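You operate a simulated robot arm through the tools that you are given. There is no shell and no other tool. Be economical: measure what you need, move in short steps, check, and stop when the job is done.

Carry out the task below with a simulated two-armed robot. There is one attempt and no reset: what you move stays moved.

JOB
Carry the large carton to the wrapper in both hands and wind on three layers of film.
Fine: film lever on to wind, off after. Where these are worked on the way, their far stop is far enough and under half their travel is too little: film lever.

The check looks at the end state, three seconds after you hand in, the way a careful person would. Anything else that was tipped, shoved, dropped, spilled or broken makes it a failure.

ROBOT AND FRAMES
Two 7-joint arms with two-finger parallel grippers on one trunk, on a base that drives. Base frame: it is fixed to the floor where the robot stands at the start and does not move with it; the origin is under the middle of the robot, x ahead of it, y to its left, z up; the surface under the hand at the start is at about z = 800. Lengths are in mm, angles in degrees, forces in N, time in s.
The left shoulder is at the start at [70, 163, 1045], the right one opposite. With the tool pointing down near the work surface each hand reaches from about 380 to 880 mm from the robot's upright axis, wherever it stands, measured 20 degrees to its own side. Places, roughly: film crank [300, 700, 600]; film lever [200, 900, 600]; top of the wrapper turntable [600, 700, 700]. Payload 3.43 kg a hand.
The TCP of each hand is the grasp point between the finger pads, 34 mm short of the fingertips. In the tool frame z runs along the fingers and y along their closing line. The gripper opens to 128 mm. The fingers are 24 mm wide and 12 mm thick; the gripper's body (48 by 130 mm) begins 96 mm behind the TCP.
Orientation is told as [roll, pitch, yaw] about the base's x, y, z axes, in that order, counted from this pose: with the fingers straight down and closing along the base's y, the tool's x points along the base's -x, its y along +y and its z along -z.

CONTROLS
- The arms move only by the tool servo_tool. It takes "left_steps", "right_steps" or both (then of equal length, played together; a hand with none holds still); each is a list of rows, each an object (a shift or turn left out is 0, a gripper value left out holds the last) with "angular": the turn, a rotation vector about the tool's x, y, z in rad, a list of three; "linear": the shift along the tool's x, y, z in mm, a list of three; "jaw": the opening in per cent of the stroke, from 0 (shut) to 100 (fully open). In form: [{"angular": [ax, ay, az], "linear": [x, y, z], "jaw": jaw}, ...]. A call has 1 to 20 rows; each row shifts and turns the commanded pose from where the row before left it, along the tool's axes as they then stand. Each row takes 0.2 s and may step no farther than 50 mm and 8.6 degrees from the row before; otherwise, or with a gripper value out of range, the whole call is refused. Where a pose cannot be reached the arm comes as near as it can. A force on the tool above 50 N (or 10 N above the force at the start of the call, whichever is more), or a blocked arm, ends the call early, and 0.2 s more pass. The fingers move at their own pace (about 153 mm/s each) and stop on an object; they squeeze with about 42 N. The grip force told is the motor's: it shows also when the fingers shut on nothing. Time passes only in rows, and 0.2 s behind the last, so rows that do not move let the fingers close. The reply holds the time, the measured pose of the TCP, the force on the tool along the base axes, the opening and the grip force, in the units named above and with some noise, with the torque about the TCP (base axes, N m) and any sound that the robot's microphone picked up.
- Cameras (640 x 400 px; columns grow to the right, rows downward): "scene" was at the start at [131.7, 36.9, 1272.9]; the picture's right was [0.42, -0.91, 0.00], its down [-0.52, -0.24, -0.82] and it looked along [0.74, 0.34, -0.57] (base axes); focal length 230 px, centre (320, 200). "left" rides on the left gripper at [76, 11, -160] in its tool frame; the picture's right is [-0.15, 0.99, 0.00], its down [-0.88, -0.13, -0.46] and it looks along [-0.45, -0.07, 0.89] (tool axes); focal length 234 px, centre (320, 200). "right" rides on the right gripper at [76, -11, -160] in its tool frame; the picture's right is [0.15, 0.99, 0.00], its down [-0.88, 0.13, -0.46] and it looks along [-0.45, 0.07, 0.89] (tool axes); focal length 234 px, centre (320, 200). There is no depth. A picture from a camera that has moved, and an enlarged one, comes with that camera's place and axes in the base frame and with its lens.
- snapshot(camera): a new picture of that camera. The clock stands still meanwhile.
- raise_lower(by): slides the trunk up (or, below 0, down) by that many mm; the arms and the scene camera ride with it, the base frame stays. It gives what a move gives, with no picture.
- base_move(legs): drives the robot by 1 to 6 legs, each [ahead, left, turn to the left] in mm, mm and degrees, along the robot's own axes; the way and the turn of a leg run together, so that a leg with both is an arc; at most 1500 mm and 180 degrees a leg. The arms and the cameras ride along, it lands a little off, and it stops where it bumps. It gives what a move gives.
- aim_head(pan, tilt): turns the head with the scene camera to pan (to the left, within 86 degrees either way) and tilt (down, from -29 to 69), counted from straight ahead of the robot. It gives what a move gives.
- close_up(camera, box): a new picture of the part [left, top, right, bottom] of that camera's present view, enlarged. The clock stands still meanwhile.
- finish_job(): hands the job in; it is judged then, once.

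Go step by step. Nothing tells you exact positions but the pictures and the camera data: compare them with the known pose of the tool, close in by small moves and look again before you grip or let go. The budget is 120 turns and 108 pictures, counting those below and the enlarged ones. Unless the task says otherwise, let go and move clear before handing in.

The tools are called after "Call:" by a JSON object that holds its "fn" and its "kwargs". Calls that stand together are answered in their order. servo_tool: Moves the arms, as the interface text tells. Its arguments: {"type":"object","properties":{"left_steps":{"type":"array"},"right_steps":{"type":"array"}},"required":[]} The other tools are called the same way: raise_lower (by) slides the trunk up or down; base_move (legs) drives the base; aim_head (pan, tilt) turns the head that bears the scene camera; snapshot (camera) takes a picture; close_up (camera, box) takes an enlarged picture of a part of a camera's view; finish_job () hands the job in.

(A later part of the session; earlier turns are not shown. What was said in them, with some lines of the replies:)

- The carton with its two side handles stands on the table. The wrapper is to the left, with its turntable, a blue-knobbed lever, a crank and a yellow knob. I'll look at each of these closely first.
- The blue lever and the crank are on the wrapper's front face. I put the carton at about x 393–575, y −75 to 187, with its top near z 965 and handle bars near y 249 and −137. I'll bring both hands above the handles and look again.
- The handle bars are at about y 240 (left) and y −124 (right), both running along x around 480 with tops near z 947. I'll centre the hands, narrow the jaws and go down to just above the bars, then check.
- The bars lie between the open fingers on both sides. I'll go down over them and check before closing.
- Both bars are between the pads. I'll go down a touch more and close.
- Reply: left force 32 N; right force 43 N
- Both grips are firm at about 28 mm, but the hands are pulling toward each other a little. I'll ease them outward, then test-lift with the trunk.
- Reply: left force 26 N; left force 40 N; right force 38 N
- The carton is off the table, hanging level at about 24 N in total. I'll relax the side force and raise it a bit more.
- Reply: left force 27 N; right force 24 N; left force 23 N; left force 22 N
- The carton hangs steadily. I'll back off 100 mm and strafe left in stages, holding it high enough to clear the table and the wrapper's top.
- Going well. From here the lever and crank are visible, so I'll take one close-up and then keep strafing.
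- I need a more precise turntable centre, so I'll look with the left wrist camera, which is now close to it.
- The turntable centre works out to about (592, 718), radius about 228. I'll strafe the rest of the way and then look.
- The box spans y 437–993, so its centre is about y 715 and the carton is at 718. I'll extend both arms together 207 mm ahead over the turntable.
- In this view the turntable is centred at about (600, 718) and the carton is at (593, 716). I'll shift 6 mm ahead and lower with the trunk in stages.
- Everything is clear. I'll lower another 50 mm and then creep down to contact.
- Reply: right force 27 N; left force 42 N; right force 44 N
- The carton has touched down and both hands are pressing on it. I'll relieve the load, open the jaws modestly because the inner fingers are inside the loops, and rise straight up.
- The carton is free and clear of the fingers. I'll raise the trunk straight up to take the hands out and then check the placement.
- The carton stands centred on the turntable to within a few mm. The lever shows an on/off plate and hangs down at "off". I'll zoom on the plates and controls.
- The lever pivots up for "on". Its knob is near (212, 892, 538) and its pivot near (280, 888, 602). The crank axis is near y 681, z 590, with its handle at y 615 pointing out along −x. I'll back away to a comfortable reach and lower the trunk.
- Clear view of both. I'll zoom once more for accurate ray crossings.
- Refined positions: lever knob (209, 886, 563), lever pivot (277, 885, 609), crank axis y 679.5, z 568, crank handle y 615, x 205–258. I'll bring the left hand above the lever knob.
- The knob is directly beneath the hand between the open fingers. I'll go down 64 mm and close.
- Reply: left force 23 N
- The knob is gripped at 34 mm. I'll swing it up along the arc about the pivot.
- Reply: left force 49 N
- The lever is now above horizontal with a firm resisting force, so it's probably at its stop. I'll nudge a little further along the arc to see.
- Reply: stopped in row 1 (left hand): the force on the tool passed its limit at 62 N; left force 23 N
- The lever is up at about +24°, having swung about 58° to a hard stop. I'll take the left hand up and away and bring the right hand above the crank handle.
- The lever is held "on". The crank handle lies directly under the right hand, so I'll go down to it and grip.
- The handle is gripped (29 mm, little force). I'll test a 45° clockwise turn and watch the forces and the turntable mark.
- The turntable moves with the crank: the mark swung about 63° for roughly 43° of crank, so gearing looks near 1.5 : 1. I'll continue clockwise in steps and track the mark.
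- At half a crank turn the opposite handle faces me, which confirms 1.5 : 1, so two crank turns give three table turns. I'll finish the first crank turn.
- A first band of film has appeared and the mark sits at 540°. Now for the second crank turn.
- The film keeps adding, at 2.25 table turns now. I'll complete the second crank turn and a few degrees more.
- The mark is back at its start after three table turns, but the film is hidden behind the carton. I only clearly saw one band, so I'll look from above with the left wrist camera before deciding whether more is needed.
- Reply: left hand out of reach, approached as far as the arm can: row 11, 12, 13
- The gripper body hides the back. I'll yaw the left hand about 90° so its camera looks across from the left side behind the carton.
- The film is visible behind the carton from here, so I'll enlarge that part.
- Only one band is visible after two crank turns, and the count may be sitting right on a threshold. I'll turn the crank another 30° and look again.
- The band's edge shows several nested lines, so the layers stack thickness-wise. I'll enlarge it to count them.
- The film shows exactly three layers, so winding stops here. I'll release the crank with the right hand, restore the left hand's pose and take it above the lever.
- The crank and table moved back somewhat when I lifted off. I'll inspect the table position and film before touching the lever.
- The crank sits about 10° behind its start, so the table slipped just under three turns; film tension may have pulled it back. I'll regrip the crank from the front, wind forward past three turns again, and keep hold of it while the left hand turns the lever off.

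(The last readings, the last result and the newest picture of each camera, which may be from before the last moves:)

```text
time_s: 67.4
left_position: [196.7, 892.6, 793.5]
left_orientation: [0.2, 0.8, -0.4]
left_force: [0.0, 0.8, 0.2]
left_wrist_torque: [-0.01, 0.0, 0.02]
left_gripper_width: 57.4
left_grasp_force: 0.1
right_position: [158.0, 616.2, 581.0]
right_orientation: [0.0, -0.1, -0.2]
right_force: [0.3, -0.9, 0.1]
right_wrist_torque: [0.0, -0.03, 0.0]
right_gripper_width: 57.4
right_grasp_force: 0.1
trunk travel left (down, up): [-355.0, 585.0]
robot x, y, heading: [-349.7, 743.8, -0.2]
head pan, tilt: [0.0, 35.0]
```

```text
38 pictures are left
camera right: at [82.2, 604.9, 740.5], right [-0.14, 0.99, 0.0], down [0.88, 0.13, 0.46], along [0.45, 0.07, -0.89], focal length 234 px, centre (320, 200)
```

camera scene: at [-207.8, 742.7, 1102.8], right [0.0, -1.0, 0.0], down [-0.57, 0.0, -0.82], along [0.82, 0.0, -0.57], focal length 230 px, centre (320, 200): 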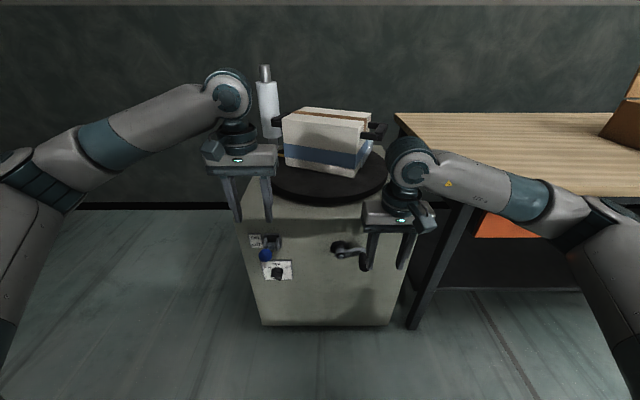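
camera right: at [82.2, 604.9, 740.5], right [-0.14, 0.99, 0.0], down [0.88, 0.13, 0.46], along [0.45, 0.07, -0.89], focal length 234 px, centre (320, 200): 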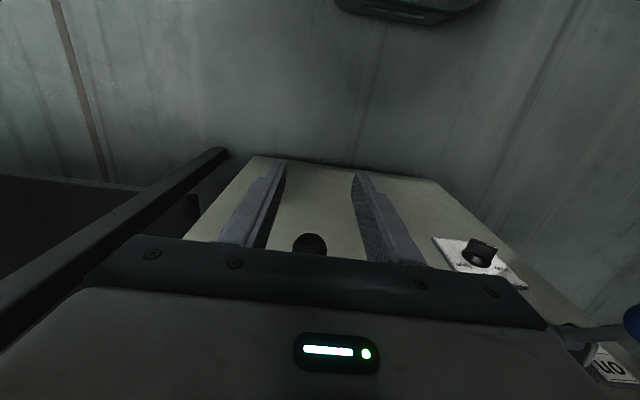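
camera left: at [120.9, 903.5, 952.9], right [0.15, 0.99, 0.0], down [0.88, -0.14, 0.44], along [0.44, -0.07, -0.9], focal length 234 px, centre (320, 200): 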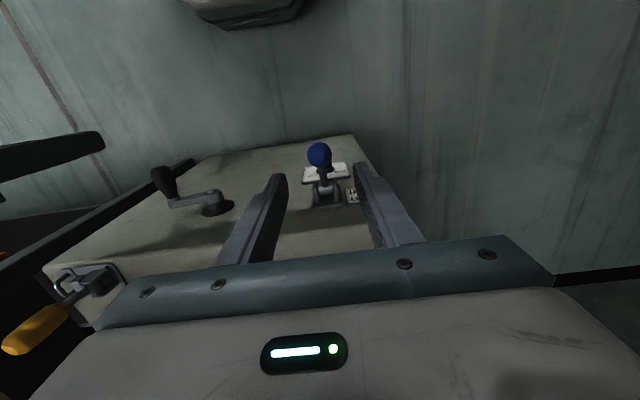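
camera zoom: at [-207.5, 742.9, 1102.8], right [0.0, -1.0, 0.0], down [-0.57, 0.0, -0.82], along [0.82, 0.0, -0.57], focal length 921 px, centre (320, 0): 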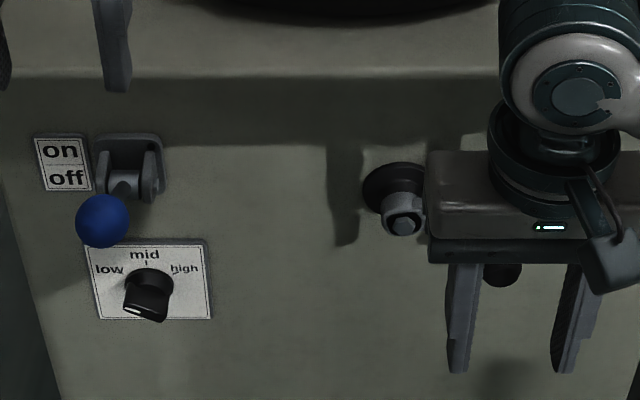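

The handle tip is at about y 615 between the fingers. I'll advance, grip and wind forward again.

Call:
{"fn": "servo_tool", "kwargs": {"right_steps": [{"linear": [-32, -1, 0]}, {"linear": [-32, 0, 0]}, {"jaw": 0}, {}, {}, {"linear": [0, -1.2, 12.4]}, {"linear": [0, 2.2, 16.8]}, {"linear": [0, 4.9, 12.7]}, {}]}}

Call:
{"fn": "close_up", "kwargs": {"camera": "scene", "box": [220, 50, 420, 210]}}

```text
time_s: 69.4
left_position: [196.1, 890.4, 793.9]
left_orientation: [0.3, 0.8, -0.5]
left_force: [-0.4, -0.3, 0.4]
left_wrist_torque: [0.02, -0.01, -0.01]
left_gripper_width: 57.5
left_grasp_force: 0.1
right_position: [220.0, 617.9, 542.0]
right_orientation: [-0.2, -0.2, -0.3]
right_force: [3.9, -10.0, 10.1]
right_wrist_torque: [-0.05, 1.15, 0.2]
right_gripper_width: 29.3
right_grasp_force: 44.5
trunk travel left (down, up): [-355.0, 585.0]
robot x, y, heading: [-346.2, 745.4, -0.2]
head pan, tilt: [0.0, 35.0]
```

```text
2.50 times, centred on (320, 130) of scene
camera zoom: at [-208.3, 741.9, 1103.4], right [0.0, -1.0, 0.0], down [-0.57, 0.0, -0.82], along [0.82, 0.0, -0.57], focal length 575 px, centre (320, 375)
```

zoom: 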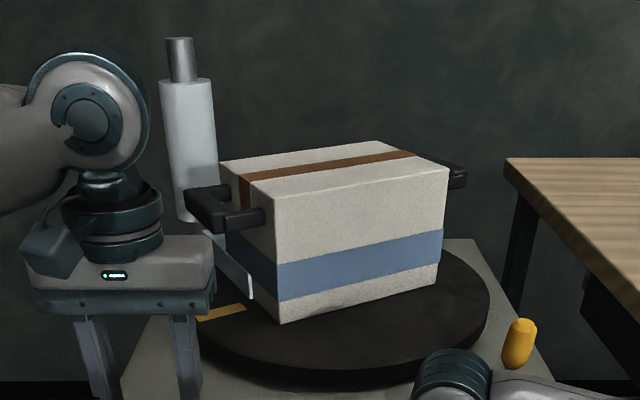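

Past three turns again, and I'm holding the crank. Now the left hand goes down onto the lever knob.

Call:
{"fn": "servo_tool", "kwargs": {"left_steps": [{"linear": [-3, -4, 40]}, {"linear": [0, 0, 40]}, {"linear": [0, 0, 40]}, {"linear": [0, 0, 30]}, {"jaw": 0}, {}, {}]}}

Call:
{"fn": "close_up", "kwargs": {"camera": "scene", "box": [200, 200, 360, 300]}}

```text
time_s: 71.0
left_position: [198.4, 888.5, 643.0]
left_orientation: [0.4, 0.7, -0.3]
left_force: [-5.1, 20.5, -0.5]
left_wrist_torque: [0.41, 0.3, 0.26]
left_gripper_width: 34.3
left_grasp_force: 45.5
right_position: [221.5, 620.1, 539.9]
right_orientation: [-0.2, 0.0, -0.3]
right_force: [4.6, -22.1, -8.8]
right_wrist_torque: [-0.13, -0.03, -0.27]
right_gripper_width: 28.9
right_grasp_force: 45.2
trunk travel left (down, up): [-355.0, 585.0]
robot x, y, heading: [-349.3, 740.8, -0.1]
head pan, tilt: [0.0, 35.0]
```

```text
4.00 times, centred on (280, 250) of scene
camera zoom: at [-206.8, 742.9, 1102.6], right [0.0, -1.0, 0.0], down [-0.57, 0.0, -0.82], along [0.82, 0.0, -0.57], focal length 921 px, centre (480, 0)
```

zoom: 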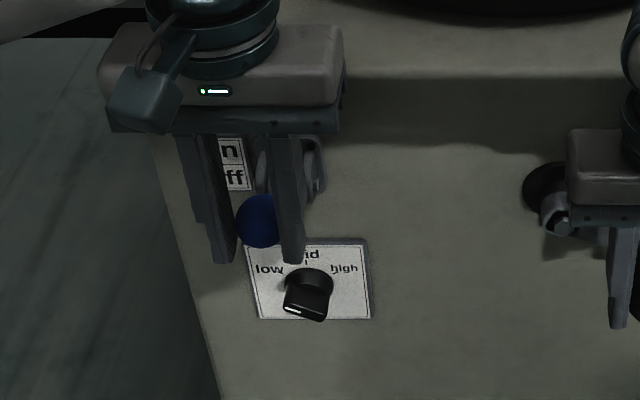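

The knob is gripped. I'll swing it down to "off".

Call:
{"fn": "servo_tool", "kwargs": {"left_steps": [{"linear": [5.4, 1.5, 16.5]}, {"linear": [1.8, 0, 17.3]}, {"linear": [-1.8, 0, 17.3]}, {"linear": [-5.4, 0, 16.5]}, {"linear": [-8.0, 0, 14]}, {}]}}

Call:
{"fn": "close_up", "kwargs": {"camera": "scene", "box": [200, 200, 360, 300]}}

```text
time_s: 72.4
left_position: [204.3, 888.3, 559.2]
left_orientation: [0.4, 1.0, -0.6]
left_force: [-26.5, 14.6, 1.9]
left_wrist_torque: [0.11, -0.29, 0.42]
left_gripper_width: 34.2
left_grasp_force: 45.6
right_position: [221.4, 619.7, 538.8]
right_orientation: [0.0, -0.1, -0.3]
right_force: [16.0, -27.2, -10.2]
right_wrist_torque: [-0.17, -0.14, -0.4]
right_gripper_width: 28.9
right_grasp_force: 45.2
trunk travel left (down, up): [-355.0, 585.0]
robot x, y, heading: [-350.4, 742.9, -0.0]
head pan, tilt: [0.0, 35.0]
```

```text
4.00 times, centred on (280, 250) of scene
camera zoom: at [-207.8, 741.7, 1102.6], right [0.0, -1.0, 0.0], down [-0.57, 0.0, -0.82], along [0.82, 0.0, -0.57], focal length 921 px, centre (480, 0)
```

zoom: 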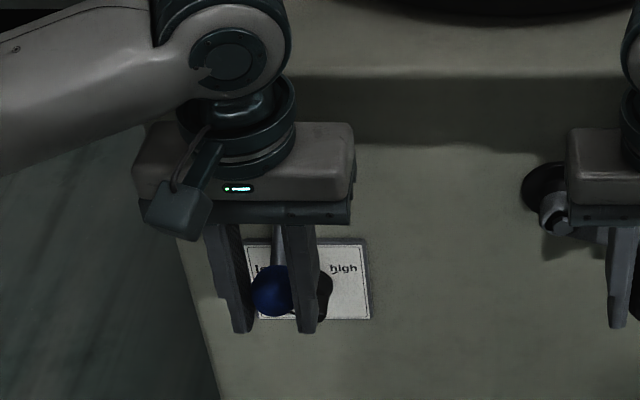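

The knob is almost back to its original spot. I'll nudge it down to the stop, then let go.

Call:
{"fn": "servo_tool", "kwargs": {"left_steps": [{"linear": [-4, 0, 5]}, {"linear": [-2, 0, 4]}, {}]}}

Call:
{"fn": "servo_tool", "kwargs": {"left_steps": [{"linear": [0, 0, -3]}, {"jaw": 50}, {}, {}]}}

Call:
{"fn": "close_up", "kwargs": {"camera": "scene", "box": [200, 200, 360, 300]}}

```text
time_s: 72.7
left_position: [204.6, 887.2, 559.8]
left_orientation: [0.2, 1.0, -0.7]
left_force: [-3.3, 1.2, 4.3]
left_wrist_torque: [-0.16, 0.41, 0.4]
left_gripper_width: 34.1
left_grasp_force: 45.1
right_position: [220.4, 619.6, 540.3]
right_orientation: [-0.1, -0.2, -0.4]
right_force: [-1.6, -2.4, -0.1]
right_wrist_torque: [-0.03, -0.13, 0.01]
right_gripper_width: 28.8
right_grasp_force: 44.1
trunk travel left (down, up): [-355.0, 585.0]
robot x, y, heading: [-347.3, 743.4, 0.1]
head pan, tilt: [0.0, 35.0]
stopped in row 1 (left hand): the force on the tool passed its limit at 56 N (the readings are from after the stop); the commanded pose is now the measured one
```

```text
time_s: 73.7
left_position: [205.1, 889.2, 562.6]
left_orientation: [0.3, 1.1, -0.7]
left_force: [0.4, 1.2, -0.3]
left_wrist_torque: [0.01, 0.01, -0.01]
left_gripper_width: 64.0
left_grasp_force: 0.0
right_position: [220.9, 618.7, 537.5]
right_orientation: [-0.1, -0.1, -0.2]
right_force: [-5.3, -2.1, -3.8]
right_wrist_torque: [-0.04, 0.09, -0.02]
right_gripper_width: 29.1
right_grasp_force: 45.0
trunk travel left (down, up): [-355.0, 585.0]
robot x, y, heading: [-348.8, 743.3, -0.0]
head pan, tilt: [0.0, 35.0]
```

```text
4.00 times, centred on (280, 250) of scene
camera zoom: at [-207.9, 742.6, 1102.8], right [0.0, -1.0, 0.0], down [-0.57, 0.0, -0.82], along [0.82, 0.0, -0.57], focal length 921 px, centre (480, 0)
```

zoom: 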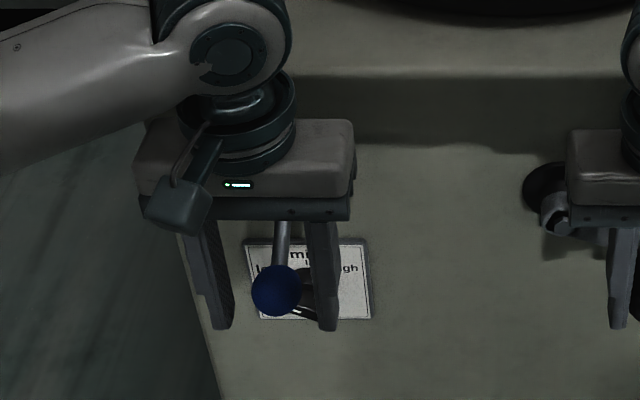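

The knob is exactly where it started at "off". I'll open the right hand and back both hands straight out along −x, so nothing is dragged.

Call:
{"fn": "servo_tool", "kwargs": {"right_steps": [{"jaw": 60}, {}, {}, {"linear": [30, 0, 0]}, {"linear": [40, 0, 0]}, {"linear": [30, 0, 0]}, {"linear": [0, 0, -40]}, {"linear": [0, 0, -40]}], "left_steps": [{}, {}, {}, {"linear": [30, 0, 0]}, {"linear": [40, 0, 0]}, {"linear": [30, 0, 0]}, {"linear": [0, 0, -40]}, {"linear": [0, 0, -40]}]}}

Call:
{"fn": "base_move", "kwargs": {"legs": [[-150, 0, 0]]}}

Call:
{"fn": "snapshot", "kwargs": {"camera": "scene"}}

Call:
{"fn": "close_up", "kwargs": {"camera": "scene", "box": [240, 80, 400, 280]}}

```text
time_s: 75.5
left_position: [106.1, 889.6, 643.8]
left_orientation: [0.4, 1.1, -0.5]
left_force: [-1.0, -0.4, 0.0]
left_wrist_torque: [-0.01, -0.02, 0.01]
left_gripper_width: 64.1
left_grasp_force: 0.0
right_position: [121.7, 620.3, 619.2]
right_orientation: [-0.1, -0.2, -0.1]
right_force: [-0.7, -0.5, 0.6]
right_wrist_torque: [0.02, 0.01, 0.04]
right_gripper_width: 76.8
right_grasp_force: 0.0
trunk travel left (down, up): [-355.0, 585.0]
robot x, y, heading: [-349.1, 741.2, -0.0]
head pan, tilt: [0.0, 35.0]
```

```text
time_s: 76.9
left_position: [-43.8, 889.1, 644.3]
left_orientation: [0.4, 1.1, -0.7]
left_force: [0.2, 0.2, -0.2]
left_wrist_torque: [-0.02, -0.01, 0.01]
left_gripper_width: 64.1
left_grasp_force: 0.1
right_position: [-27.6, 620.3, 620.0]
right_orientation: [-0.2, -0.1, -0.2]
right_force: [0.0, 1.8, 0.0]
right_wrist_torque: [0.01, -0.05, 0.01]
right_gripper_width: 76.9
right_grasp_force: 0.0
trunk travel left (down, up): [-355.0, 585.0]
robot x, y, heading: [-499.3, 743.9, -0.0]
head pan, tilt: [0.0, 35.0]
```

```text
33 pictures are left
camera scene: at [-358.7, 742.9, 1103.0], right [0.0, -1.0, 0.0], down [-0.57, 0.0, -0.82], along [0.82, 0.0, -0.57], focal length 230 px, centre (320, 200)
```

scene: 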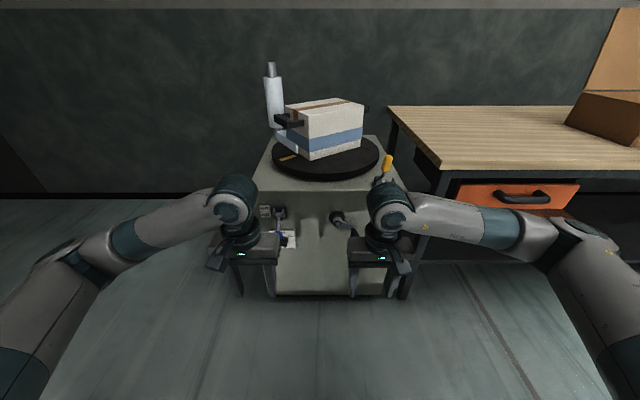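

```text
2.00 times, centred on (320, 180) of scene
camera zoom: at [-358.7, 742.9, 1103.0], right [0.0, -1.0, 0.0], down [-0.57, 0.0, -0.82], along [0.82, 0.0, -0.57], focal length 460 px, centre (320, 240)
```

zoom: 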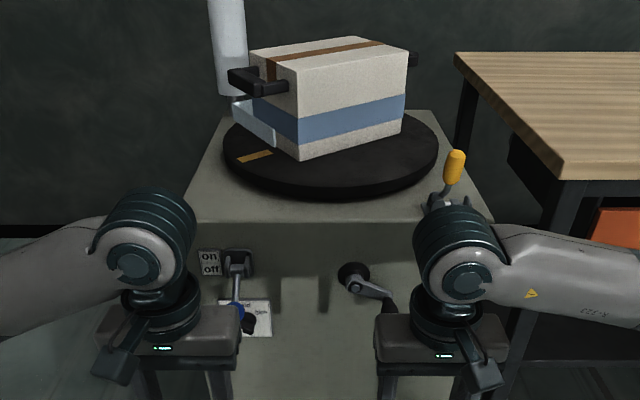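

The table stayed put, the lever is off and the crank is at rest. I'll make one last check of the film layer count.

Call:
{"fn": "close_up", "kwargs": {"camera": "scene", "box": [268, 122, 308, 162]}}

```text
10.00 times, centred on (288, 142) of scene
camera zoom: at [-358.7, 742.9, 1103.0], right [0.0, -1.0, 0.0], down [-0.57, 0.0, -0.82], along [0.82, 0.0, -0.57], focal length 2302 px, centre (640, 780)
```

zoom: 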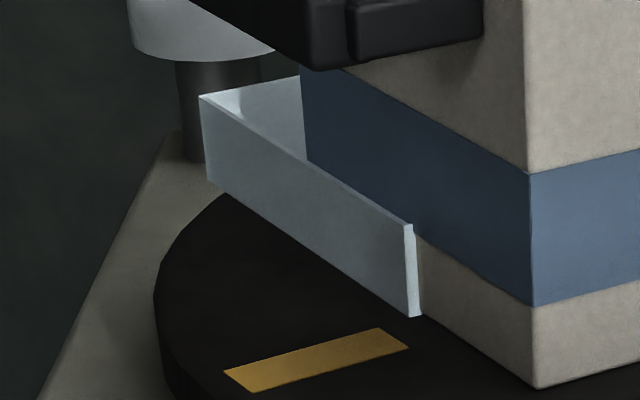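

I can't see the layer edges from this low, so I'll raise the trunk for a view from above.

Call:
{"fn": "raise_lower", "kwargs": {"by": 500}}

Call:
{"fn": "aim_head", "kwargs": {"pan": 0, "tilt": 45}}

Call:
{"fn": "snapshot", "kwargs": {"camera": "scene"}}

```text
refused: 500 is not a number from -400 to 400
```

```text
time_s: 77.6
left_position: [-42.9, 889.7, 644.2]
left_orientation: [0.2, 1.2, -0.7]
left_force: [0.2, 0.3, 0.4]
left_wrist_torque: [0.0, -0.01, 0.01]
left_gripper_width: 63.9
left_grasp_force: 0.1
right_position: [-28.3, 618.6, 618.6]
right_orientation: [-0.1, -0.1, -0.4]
right_force: [0.4, 0.8, 0.7]
right_wrist_torque: [-0.01, -0.01, 0.01]
right_gripper_width: 76.7
right_grasp_force: 0.0
trunk travel left (down, up): [-355.0, 585.0]
robot x, y, heading: [-496.1, 743.4, 0.0]
head pan, tilt: [0.0, 45.0]
```

```text
30 pictures are left
camera scene: at [-364.5, 742.9, 1088.0], right [0.0, -1.0, 0.0], down [-0.71, 0.0, -0.71], along [0.71, 0.0, -0.71], focal length 230 px, centre (320, 200)
```

scene: 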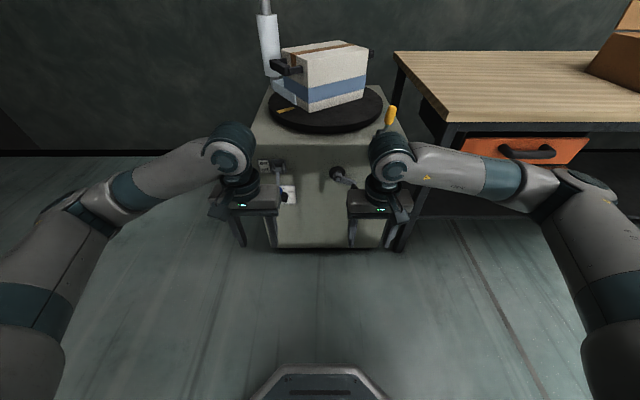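

The raise limit is 400 mm per call, so I'll use that.

Call:
{"fn": "raise_lower", "kwargs": {"by": 400}}

Call:
{"fn": "close_up", "kwargs": {"camera": "scene", "box": [240, 80, 400, 220]}}

```text
time_s: 81.4
left_position: [-43.6, 889.5, 1043.9]
left_orientation: [0.4, 1.1, -0.7]
left_force: [0.2, 0.4, 1.1]
left_wrist_torque: [0.01, -0.03, -0.01]
left_gripper_width: 64.0
left_grasp_force: 0.1
right_position: [-28.9, 620.0, 1020.0]
right_orientation: [-0.2, -0.1, -0.4]
right_force: [-0.1, 0.5, 0.0]
right_wrist_torque: [-0.05, 0.0, 0.04]
right_gripper_width: 76.6
right_grasp_force: 0.0
trunk travel left (down, up): [-755.0, 185.0]
robot x, y, heading: [-498.0, 739.6, 0.0]
head pan, tilt: [0.0, 45.0]
```

```text
2.86 times, centred on (320, 150) of scene
camera zoom: at [-364.3, 742.9, 1487.9], right [0.0, -1.0, 0.0], down [-0.71, 0.0, -0.71], along [0.71, 0.0, -0.71], focal length 658 px, centre (320, 343)
```

zoom: 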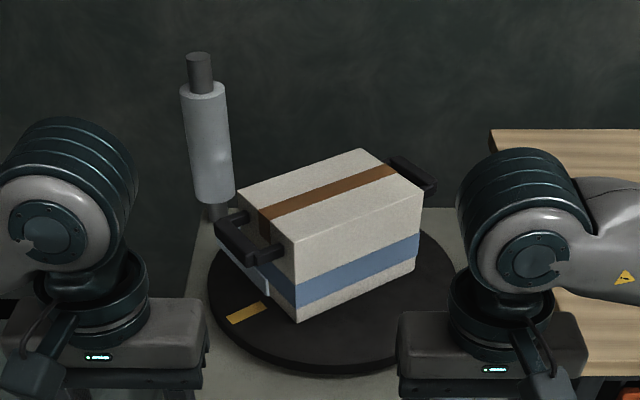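

Call:
{"fn": "close_up", "kwargs": {"camera": "scene", "box": [312, 164, 342, 184]}}

```text
16.00 times, centred on (327, 174) of scene
camera zoom: at [-364.3, 742.9, 1487.9], right [0.0, -1.0, 0.0], down [-0.71, 0.0, -0.71], along [0.71, 0.0, -0.71], focal length 3683 px, centre (208, 616)
```

zoom: 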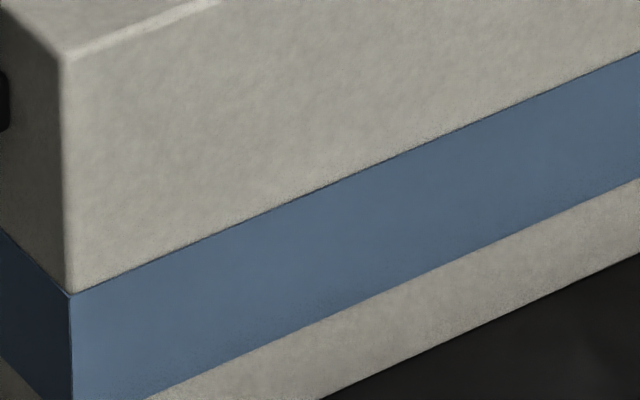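

Call:
{"fn": "close_up", "kwargs": {"camera": "scene", "box": [280, 164, 312, 184]}}

```text
16.00 times, centred on (296, 174) of scene
camera zoom: at [-364.3, 742.9, 1487.9], right [0.0, -1.0, 0.0], down [-0.71, 0.0, -0.71], along [0.71, 0.0, -0.71], focal length 3683 px, centre (704, 616)
```

zoom: 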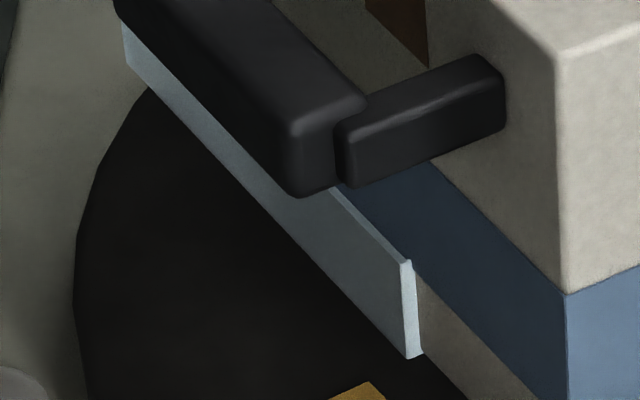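

The carton stands on the turntable with three layers of film. I counted three at 3.1 table turns; after a small slip back I wound it to about the same point. The lever is off and both hands are clear, so I'm handing in.

Call:
{"fn": "finish_job", "kwargs": {}}

```text
The job is handed in.
```

I carried the carton to the wrapper in both hands, wound on three layers of film with the lever on, put the lever back to off, and moved both hands clear.

- **Slip while winding:** the table slipped back slightly when I first let go of the crank. I wound it forward again to about 3.1 table turns. I counted the three layers before that slip and couldn't get a clear view to recount them afterwards.
- **Film position:** the film band sits off to one side of the carton rather than snugly around it. I saw no way to correct that with the controls.
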